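You operate a simulated robot arm through the tools that you are given. There is no shell and no other tool. Be economical: measure what you need, move in short steps, check, and stop when the job is done.

Carry out the task below with a simulated robot arm. There is one attempt and no reset: what you move stays moved.

TASK
Press the key marked clear two times.

It is judged by the outcome, as a careful person would: the job done as asked, and still so three seconds after it is handed in. It fails if anything else is knocked over, pushed out of place, dropped, spilled or broken.

THE ROBOT
A 6-joint arm with a two-finger parallel gripper, fixed in place. Base frame: the origin is at the foot of the arm, x ahead of it, y to its left, z up. Lengths are in m, angles in degrees, forces in N, time in s.
Its first joint turns from -66.0 to 66.0 degrees. Payload 2.9 kg.
Tool frame: the origin (TCP) lies between the finger pads and is the grasp point; the fingertips stand 0.03 m ahead of it; z points along the fingers, y is the line along which they close. The gripper opens to 0.11 m. The fingers are 0.02 m wide and 0.01 m thick; the gripper's body (0.048 by 0.112 m) begins 0.055 m behind the TCP.
Orientation is that of the tool frame in the base frame, as [roll, pitch, yaw] about the fixed x, y, z axes, in that order (R = Rz(yaw) Ry(pitch) Rx(roll)). With the fingers straight down and closing along the base's y, the tool's x points along the base's -x, its y along +y and its z along -z.

THE INTERFACE
- The arm moves only by the tool jog_arm. Its argument "steps" is a list of rows, each an object of numbers (a shift or turn left out is 0, a gripper value left out holds the last): "grip": the opening, from 0 (shut) to 1 (fully open); "dx", "dy", "dz": the shift along the tool's x, y, z in units of 200 mm (1.0 is 200 mm); "wx", "wy", "wz": the turn, a rotation vector about the tool's x, y, z in units of 45 degrees (1.0 is 45 degrees). In form: [{"grip": .., "dx": .., "dy": .., "dz": .., "wx": .., "wy": .., "wz": ..}, ...]. A call has 1 to 20 rows; each row is the pose to reach, as a shift and turn from the pose commanded when the call began, along the tool's axes at that moment. A call with a number of a shift or a turn outside -1 to 1 is refused whole. A row lasts 0.2 s, in which the tool goes at most 0.05 m and 8.6 degrees; a call with a longer step from one row to the next is refused whole, and so is a gripper value outside its range. A pose out of reach is approached as far as the arm can. The call stops where the force on the tool passes 40 N (or 10 N more than at its start, if that is more) or the arm is blocked; 0.2 s more then pass. The fingers move at their own pace (about 0.108 m/s each) and stop on an object; they squeeze with about 22 N. The grip force told is the motor's: it shows also when the fingers shut on nothing. Time passes only in rows, and 0.2 s behind the last, so rows that repeat a pose let the fingers close. It gives the time, the measured TCP pose, the force on the tool (base axes), the opening and the grip force at its end, in the units of the frame above (readings bear some noise), and new pictures: "show" is both (left out), scene, wrist or none.
- Cameras (640 x 400 px; columns grow to the right, rows downward): "scene" is fixed at [0.0955, 0.4666, 1.368]; the picture's right is [-0.41, -0.91, 0.00], its down [-0.66, 0.29, -0.69] and it looks along [0.63, -0.28, -0.72] (base axes); focal length 366 px, centre (320, 200). "wrist" rides on the gripper at [-0.036, 0, -0.057] in the tool frame; the picture's right is [0.00, -1.00, 0.00], its down [0.97, 0.00, -0.24] and it looks along [0.24, 0.00, 0.97] (tool axes); focal length 218 px, centre (320, 200).
- locate(camera, pixels): there is no depth. For up to 12 entries [column, row, z] of the newest picture of that camera ("zoom" is the newest enlarged one), the place [x, y] in the base frame at which the ray of that pixel passes the height z, good to about 0.002 m. No time passes.
- inspect(camera, box): a new picture of the part [left, top, right, bottom] of that camera's present view, enlarged. No time passes.
- finish_job(): hands the job in; it is judged then, once.

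Work in short steps. Measure before you move; look again where a grasp or a placing could have gone wrong, and mend it. You have 60 turns and 120 pictures in all, the two below and enlarged ones among them. Open the gripper and draw the arm clear of the work before you hand the job in, unless the task says otherwise; then end with one line.

The tools are called as a command line: name --argument value ..., lists and objects as JSON in quotes. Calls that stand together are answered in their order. jog_arm: Moves the arm, as the interface text tells. Its arguments: {"type":"object","properties":{"steps":{"type":"array","items":{"type":"object","properties":{"grip":{"type":"number"},"dx":{"type":"number"},"dy":{"type":"number"},"dz":{"type":"number"},"wx":{"type":"number"},"wy":{"type":"number"},"wz":{"type":"number"}}}},"show":{"type":"string","enum":["both","scene","wrist","none"]}},"required":["steps"]} The other tools are called the same way: locate (camera, pixels) gives the place at which the rays of pixels pass given heights; inspect (camera, box) takes an enlarged picture of a part of a camera's view; finish_job () hands the job in.

At the start:

```text
t: 0.0
tcp_pos: [0.3039, 0.3277, 1.0704]
tool_rot: [-180.0, 0.1, -180.0]
contact_force: [-0.6, 0.9, 0.1]
opening: 0.11
grasp_force: 0.0
```

scene: 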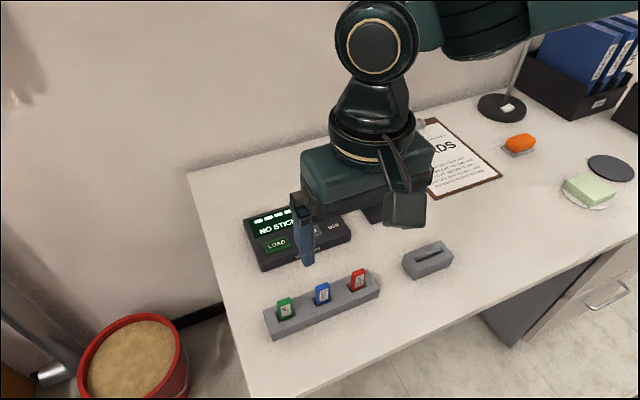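
wrist: 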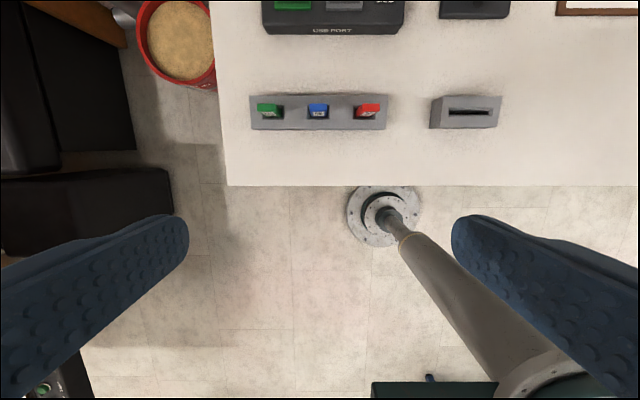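

The device shows "NO STICK", with LOAD and other keys partly hidden by the gripper. I inspect it closer.

inspect --camera "scene" --box '[230, 190, 390, 290]'

inspect --camera "wrist" --box '[240, 0, 560, 140]'

```text
4.00 times, centred on (310, 240) of scene
```

zoom: 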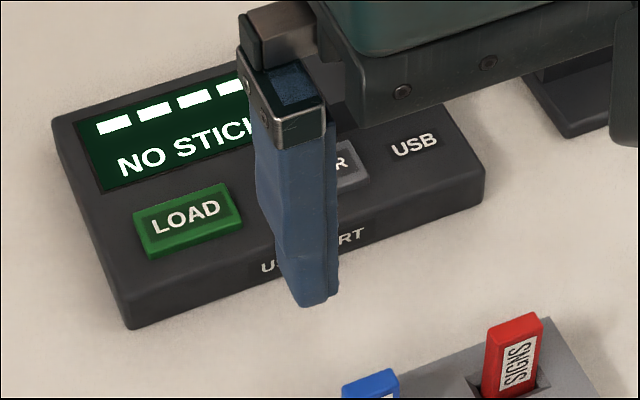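

```text
2.00 times, centred on (400, 70) of wrist
```

zoom: 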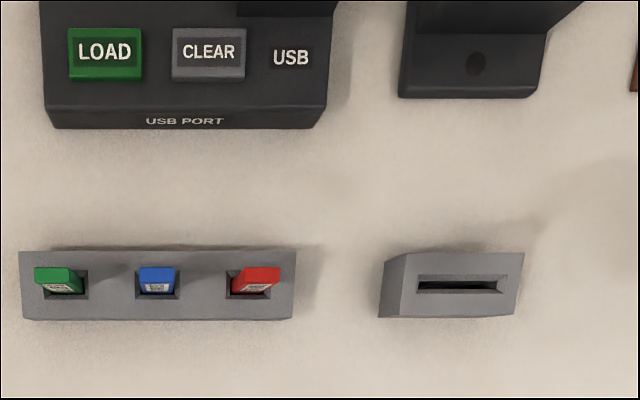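

The CLEAR key is at zoom (208,52). I locate it at several heights in both views so I can estimate the key's height.

locate --camera "zoom" --pixels '[[208, 52, 0.8], [208, 52, 0.82], [208, 52, 0.84], [104, 50, 0.8], [104, 50, 0.82], [104, 50, 0.84]]'

locate --camera "scene" --pixels '[[276.5, 244.5, 0.8], [276.5, 244.5, 0.82], [276.5, 244.5, 0.84]]'

```text
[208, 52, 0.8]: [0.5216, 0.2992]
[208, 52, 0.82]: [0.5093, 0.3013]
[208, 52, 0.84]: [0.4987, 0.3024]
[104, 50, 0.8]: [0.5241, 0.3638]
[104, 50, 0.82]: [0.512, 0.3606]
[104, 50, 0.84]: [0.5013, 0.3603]
```

```text
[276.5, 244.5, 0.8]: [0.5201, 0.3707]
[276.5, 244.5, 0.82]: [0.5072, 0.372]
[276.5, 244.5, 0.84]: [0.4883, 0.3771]
```

The key is around (0.515, 0.30) at height ~0.81. I shut the gripper and move at height to look at it from closer.

jog_arm --steps '[{"grip": 0, "dx": -0.2, "dy": -0.03}, {"grip": 0, "dx": -0.4, "dy": -0.07}, {"grip": 0, "dx": -0.6, "dy": -0.1}, {"grip": 0, "dx": -0.75, "dy": -0.14}, {"grip": 0, "dx": -0.75, "dy": -0.14, "dz": 0.2}, {"grip": 0, "dx": -0.75, "dy": -0.14, "dz": 0.4}, {"grip": 0, "dx": -0.75, "dy": -0.14, "dz": 0.4}]'

```text
t: 1.6
tcp_pos: [0.453, 0.2993, 0.987]
tool_rot: [-180.0, 0.0, -179.9]
contact_force: [0.2, -0.1, -0.5]
opening: 0.0
grasp_force: 21.5
```

scene: 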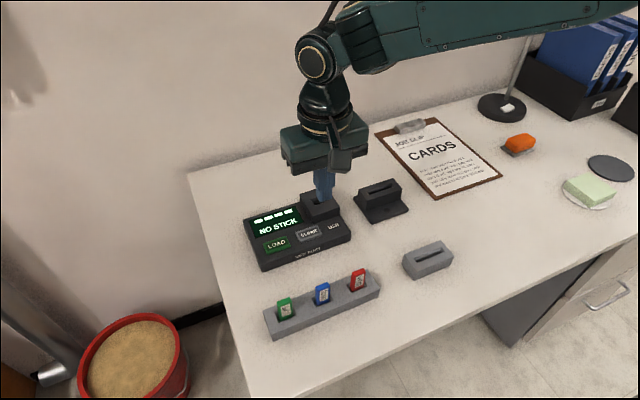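
wrist: 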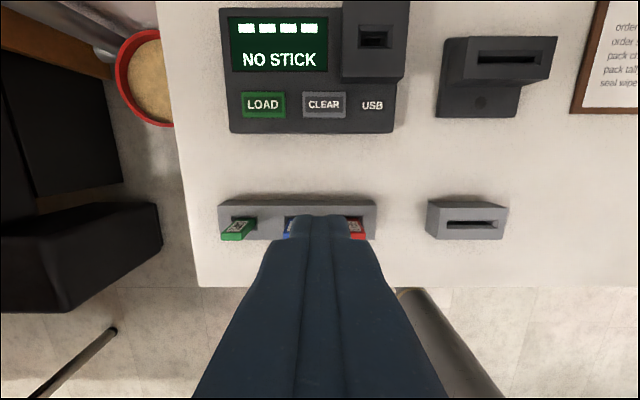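

CLEAR is in both views: wrist (324,104), scene (308,233). I locate it in both, along with the raised port block at wrist (375,40).

locate --camera "wrist" --pixels '[[324, 104, 0.8], [324, 104, 0.81], [324, 104, 0.82], [324, 104, 0.83], [345, 74, 0.82], [345, 74, 0.86], [404, 80, 0.82]]'

locate --camera "scene" --pixels '[[308, 233, 0.8], [308, 233, 0.81], [308, 233, 0.82], [308, 233, 0.83]]'

inspect --camera "scene" --box '[230, 180, 390, 280]'

```text
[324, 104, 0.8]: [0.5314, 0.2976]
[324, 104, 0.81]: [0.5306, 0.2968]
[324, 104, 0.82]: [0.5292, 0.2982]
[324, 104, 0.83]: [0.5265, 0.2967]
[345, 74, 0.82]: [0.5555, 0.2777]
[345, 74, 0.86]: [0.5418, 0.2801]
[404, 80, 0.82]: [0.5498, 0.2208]
```

```text
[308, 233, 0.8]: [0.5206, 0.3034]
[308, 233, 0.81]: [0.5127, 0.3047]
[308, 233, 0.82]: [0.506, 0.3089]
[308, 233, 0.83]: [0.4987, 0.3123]
```

```text
4.00 times, centred on (310, 230) of scene
```

zoom: 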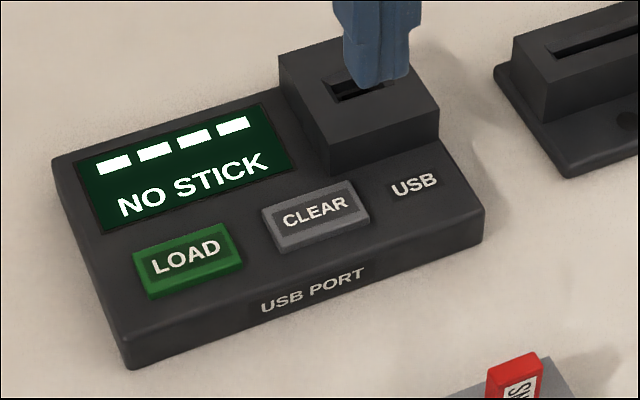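

The estimates agree around x≈0.527, y≈0.299, with the key top at z≈0.79–0.80. I move over the key with the tip about 4 cm above it and check.

jog_arm --steps '[{"dx": -0.18}, {"dx": -0.365}, {"dx": -0.365, "dz": 0.2}, {"dx": -0.365, "dz": 0.4}, {"dx": -0.365, "dz": 0.6}, {"dx": -0.365, "dz": 0.6}]'

inspect --camera "scene" --box '[230, 180, 390, 280]'

inspect --camera "wrist" --box '[200, 100, 440, 250]'

```text
t: 3.0
tcp_pos: [0.5269, 0.2995, 0.8696]
tool_rot: [180.0, 0.1, 179.9]
contact_force: [0.2, 0.9, 0.8]
opening: 0.0
grasp_force: 21.3
```

scene: 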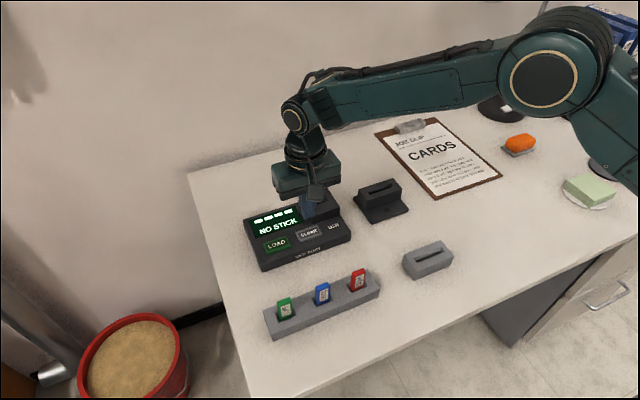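
wrist: 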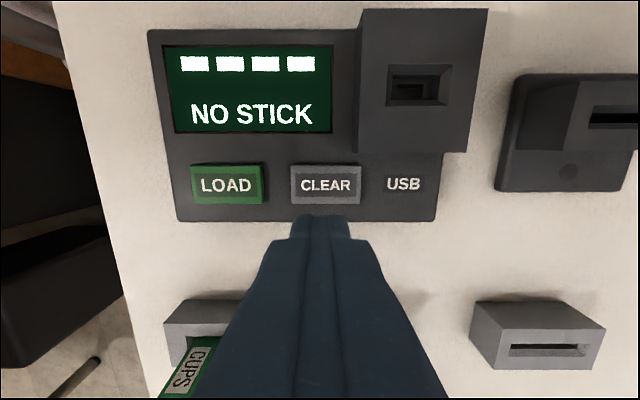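

```text
4.00 times, centred on (310, 230) of scene
```

zoom: 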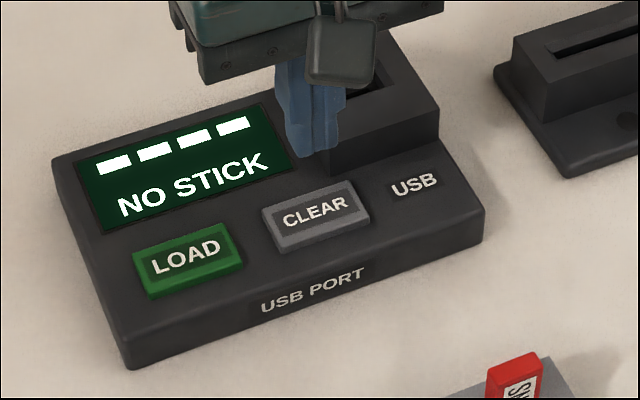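

```text
2.67 times, centred on (320, 175) of wrist
```

zoom: 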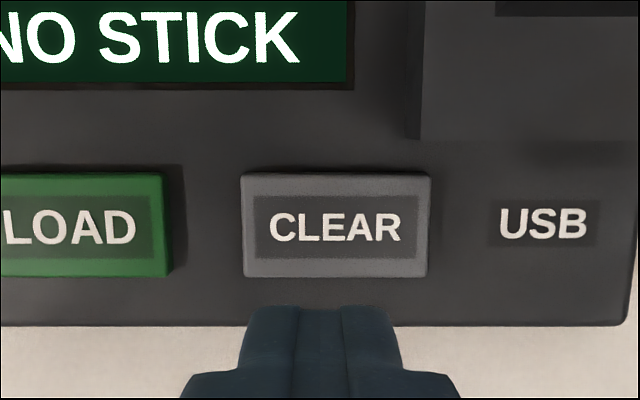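

The close view shows CLEAR centred at wrist (325,184). I locate it again in this picture, with its front and back edges.

locate --camera "wrist" --pixels '[[325, 184, 0.79], [325, 184, 0.8], [325, 184, 0.81], [325, 166, 0.8], [325, 198, 0.8], [291, 184, 0.8], [360, 184, 0.8]]'

locate --camera "scene" --pixels '[[308.5, 233, 0.79], [308.5, 233, 0.8], [308.5, 233, 0.81]]'

```text
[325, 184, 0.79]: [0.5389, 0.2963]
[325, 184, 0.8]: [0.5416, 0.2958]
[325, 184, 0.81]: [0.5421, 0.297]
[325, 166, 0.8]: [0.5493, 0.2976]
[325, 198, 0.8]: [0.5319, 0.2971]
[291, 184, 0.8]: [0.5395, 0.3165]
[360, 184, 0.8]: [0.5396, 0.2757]
```

```text
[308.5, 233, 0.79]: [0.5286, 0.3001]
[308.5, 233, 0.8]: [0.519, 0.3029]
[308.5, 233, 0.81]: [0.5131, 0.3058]
```

The rays from all four views cross near z≈0.775, x≈0.537, which is lower than I assumed. I check the calibration using the known fingertip and the table features.

locate --camera "scene" --pixels '[[308.7, 217.5, 0.84], [308.7, 217.5, 0.83], [262, 271, 0.776], [262, 271, 0.756], [351, 240, 0.776], [351, 240, 0.756]]'

locate --camera "wrist" --pixels '[[178, 221, 0.776], [178, 221, 0.756], [434, 221, 0.776], [434, 221, 0.756], [320, 222, 0.84]]'

```text
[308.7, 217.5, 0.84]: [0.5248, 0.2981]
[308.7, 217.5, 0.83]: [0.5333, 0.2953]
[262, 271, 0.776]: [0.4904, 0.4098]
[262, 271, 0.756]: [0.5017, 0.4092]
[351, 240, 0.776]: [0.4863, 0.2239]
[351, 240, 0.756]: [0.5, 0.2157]
```

```text
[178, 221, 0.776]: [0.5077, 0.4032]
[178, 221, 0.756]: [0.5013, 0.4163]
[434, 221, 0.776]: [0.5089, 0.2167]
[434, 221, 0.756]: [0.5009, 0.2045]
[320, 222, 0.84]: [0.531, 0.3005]
```

The scene camera matches the known fingertip position, so the key is probably at (0.536, 0.297) with its top near 0.776–0.785. I shift there, lower the tip to about 0.807 and look.

jog_arm --steps '[{"dx": -0.042, "dy": -0.0125}, {"dx": -0.042, "dy": -0.0125, "dz": 0.08}, {"dx": -0.042, "dy": -0.0125, "dz": 0.16}, {"dx": -0.042, "dy": -0.0125, "dz": 0.16}]' --show "wrist"

inspect --camera "scene" --box '[260, 190, 360, 260]'

```text
t: 4.0
tcp_pos: [0.5363, 0.2979, 0.8398]
tool_rot: [-179.9, 0.0, 180.0]
contact_force: [0.2, -0.1, -0.8]
opening: 0.0
grasp_force: 21.5
```

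wrist: 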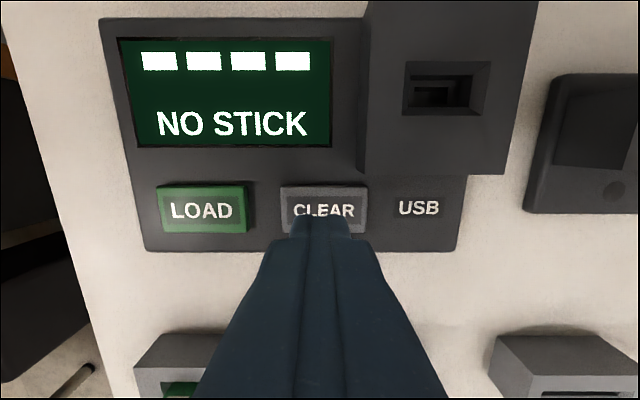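

```text
5.71 times, centred on (310, 225) of scene
```

zoom: 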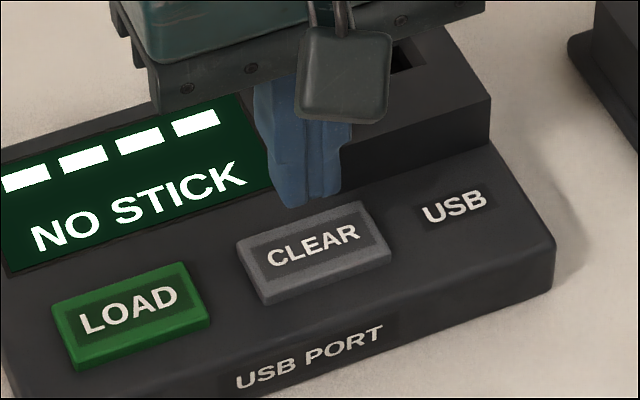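

The tip sits squarely above the key, roughly 2 cm up. I lower it gently by 1.8 cm, watching the force.

jog_arm --steps '[{"dz": 0.03}, {"dz": 0.05}, {"dz": 0.07}, {"dz": 0.08}, {"dz": 0.09}]' --show "wrist"

inspect --camera "scene" --box '[230, 190, 360, 270]'

```text
t: 5.2
tcp_pos: [0.5368, 0.297, 0.8212]
tool_rot: [180.0, -0.1, -180.0]
contact_force: [0.7, 0.4, 0.5]
opening: 0.0004
grasp_force: 22.1
```

wrist: 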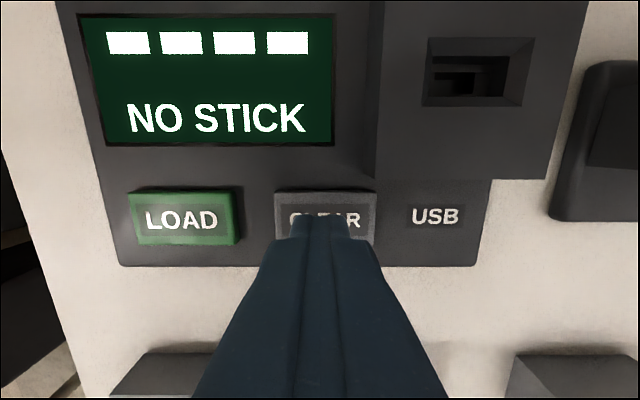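

```text
4.92 times, centred on (295, 230) of scene
```

zoom: 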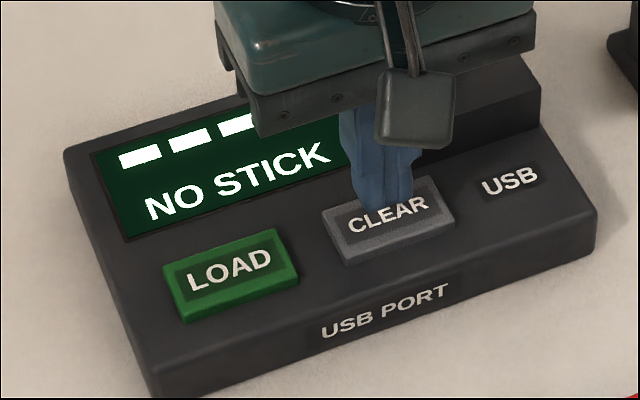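

No contact yet with the tip at 0.791, and the key top looks to be about 0.778. I continue down 12 mm in small steps.

jog_arm --steps '[{"dz": 0.015}, {"dz": 0.03}, {"dz": 0.04}, {"dz": 0.05}, {"dz": 0.06}]' --show "wrist"

inspect --camera "scene" --box '[230, 190, 360, 270]'

```text
t: 6.4
tcp_pos: [0.5357, 0.2967, 0.8075]
tool_rot: [180.0, 0.0, -179.9]
contact_force: [-0.5, 0.6, 0.0]
opening: 0.0
grasp_force: 21.8
```

wrist: 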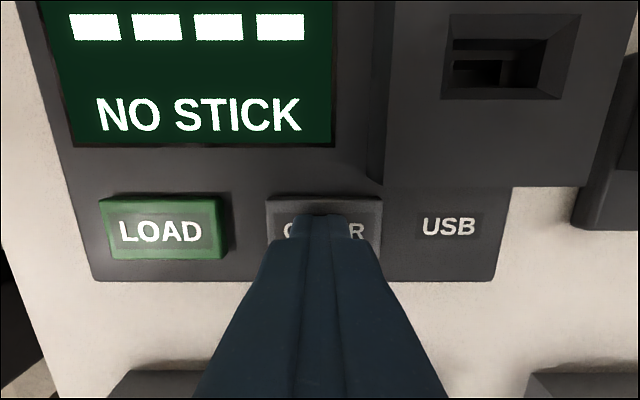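

```text
4.92 times, centred on (295, 230) of scene
```

zoom: 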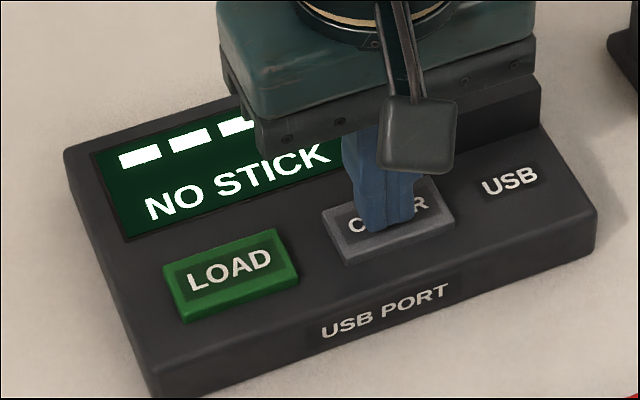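

The tip is nearly on the key and still shows no force. I go on in 1 mm steps.

jog_arm --steps '[{"dz": 0.005}, {"dz": 0.01}, {"dz": 0.015}, {"dz": 0.02}]' --show "none"

inspect --camera "scene" --box '[230, 190, 360, 270]'

```text
t: 7.4
tcp_pos: [0.5345, 0.297, 0.8031]
tool_rot: [-179.9, 0.0, -180.0]
contact_force: [-0.2, 1.1, 1.1]
opening: 0.0
grasp_force: 21.9
```

```text
4.92 times, centred on (295, 230) of scene
```

zoom: 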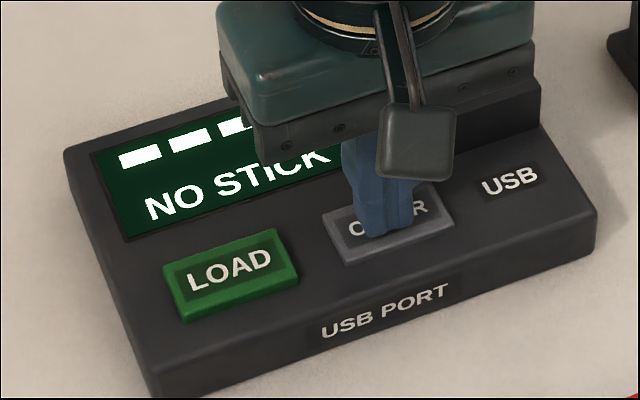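

Tip at 0.773, perhaps just touching (about 1 N). I continue down in 1 mm steps.

jog_arm --steps '[{"dz": 0.005}, {"dz": 0.01}, {"dz": 0.015}]' --show "none"

inspect --camera "scene" --box '[230, 190, 360, 270]'

```text
t: 8.2
tcp_pos: [0.5361, 0.299, 0.8021]
tool_rot: [-180.0, 0.1, 179.9]
contact_force: [-1.9, -0.2, 5.6]
opening: 0.0
grasp_force: 21.9
```

```text
4.92 times, centred on (295, 230) of scene
```

zoom: 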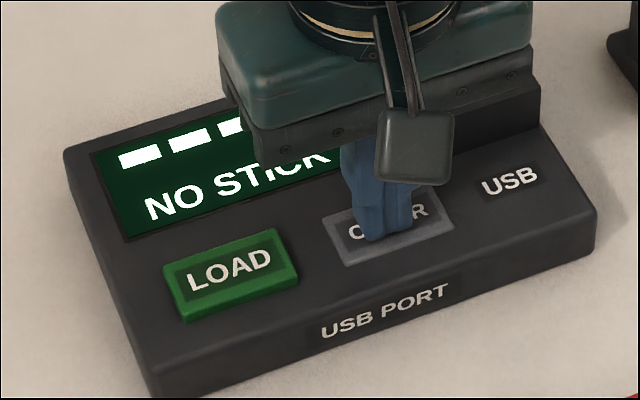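

Now 5.6 N and the key is going down, its front wall looks lower. I push a bit further to bottom it out.

jog_arm --steps '[{"dz": 0.005}, {"dz": 0.01}, {"dz": 0.015}]' --show "none"

inspect --camera "scene" --box '[230, 190, 360, 270]'

```text
t: 9.0
tcp_pos: [0.5366, 0.2974, 0.8]
tool_rot: [179.9, 0.1, 179.9]
contact_force: [-7.1, -6.8, 21.8]
opening: 0.0
grasp_force: 22.2
```

```text
4.92 times, centred on (295, 230) of scene
```

zoom: 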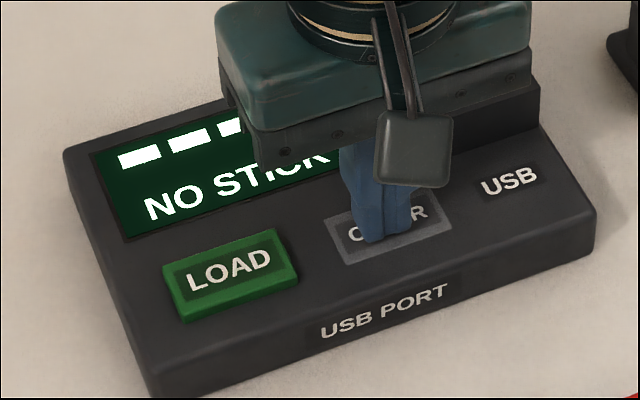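

22 N and the key is flush, so the first press bottomed out. I lift straight up 24 mm so it releases fully, and look.

jog_arm --steps '[{"dz": -0.03}, {"dz": -0.07}, {"dz": -0.12}, {"dz": -0.12}, {"dz": -0.12}]' --show "wrist"

inspect --camera "scene" --box '[230, 190, 360, 270]'

```text
t: 10.2
tcp_pos: [0.5353, 0.297, 0.8212]
tool_rot: [-180.0, 0.0, -180.0]
contact_force: [0.5, 1.0, 0.2]
opening: 0.0001
grasp_force: 22.3
```

wrist: 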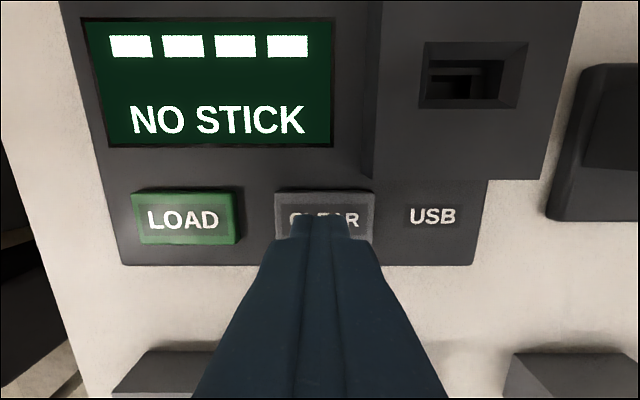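

```text
4.92 times, centred on (295, 230) of scene
```

zoom: 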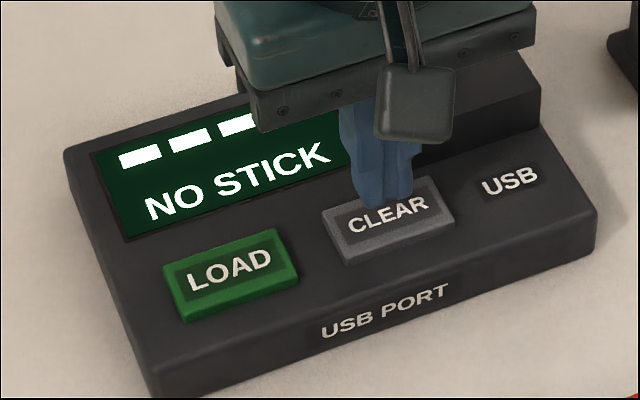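

The key is back up and the device has not moved. I make the second press to the same depth, checking at the bottom.

jog_arm --steps '[{"dz": 0.04}, {"dz": 0.07}, {"dz": 0.085}, {"dz": 0.095}, {"dz": 0.105}, {"dz": 0.11}, {"dz": 0.115}, {"dz": 0.12}]' --show "none"

inspect --camera "scene" --box '[230, 190, 360, 270]'

```text
t: 12.0
tcp_pos: [0.5349, 0.2978, 0.7998]
tool_rot: [180.0, 0.2, 180.0]
contact_force: [-11.1, 0.5, 24.1]
opening: 0.0001
grasp_force: 22.2
```

```text
4.92 times, centred on (295, 230) of scene
```

zoom: 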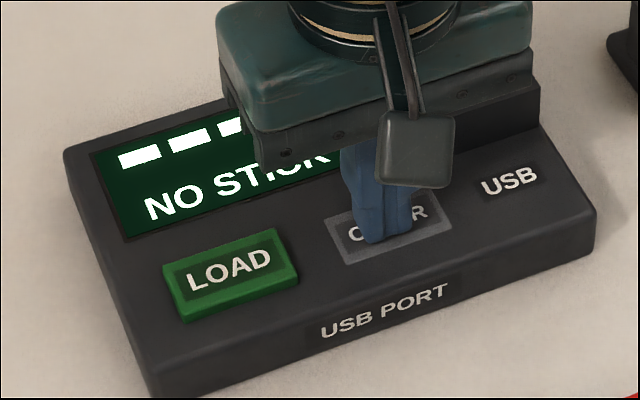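

The second press bottomed out the same way (24 N, key flush). I lift well clear and open the gripper up high.

jog_arm --steps '[{"dz": -0.04}, {"dz": -0.15}, {"dz": -0.35}, {"dz": -0.55}, {"dz": -0.75}, {"dz": -0.9}, {"dz": -0.9, "dx": 0.2, "grip": 1}, {"dz": -0.9, "dx": 0.4, "grip": 1}, {"dz": -0.9, "dx": 0.6, "grip": 1}, {"dz": -0.9, "dx": 0.6, "grip": 1}]'

```text
t: 14.2
tcp_pos: [0.4159, 0.2967, 0.9762]
tool_rot: [-180.0, 0.0, -179.9]
contact_force: [0.1, 0.8, -0.8]
opening: 0.1102
grasp_force: 0.1
```

scene: 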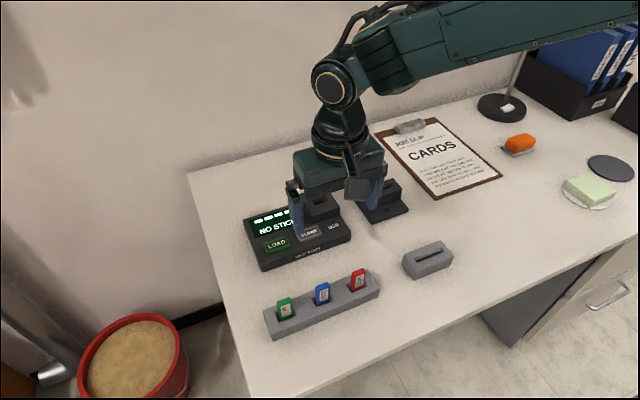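
wrist: 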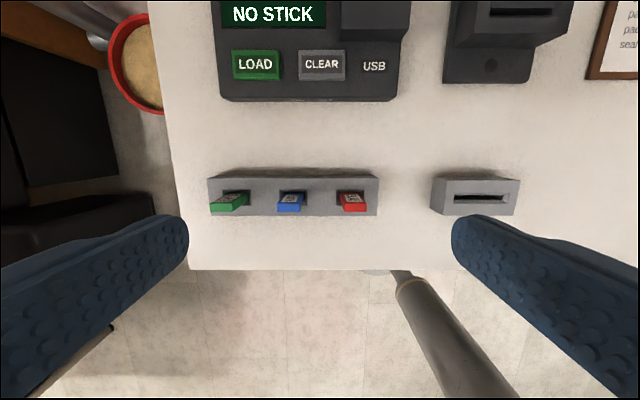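

The key is up, nothing else has moved, and the arm is clear with the gripper open. I hand the job in.

finish_job

```text
The job is handed in.
```

I pressed the CLEAR key twice. Both presses went all the way down, and the key came back up after each one. The display read "NO STICK" throughout, so the evidence is the force readings (22 and 24 N) and the pictures. Nothing else was moved.
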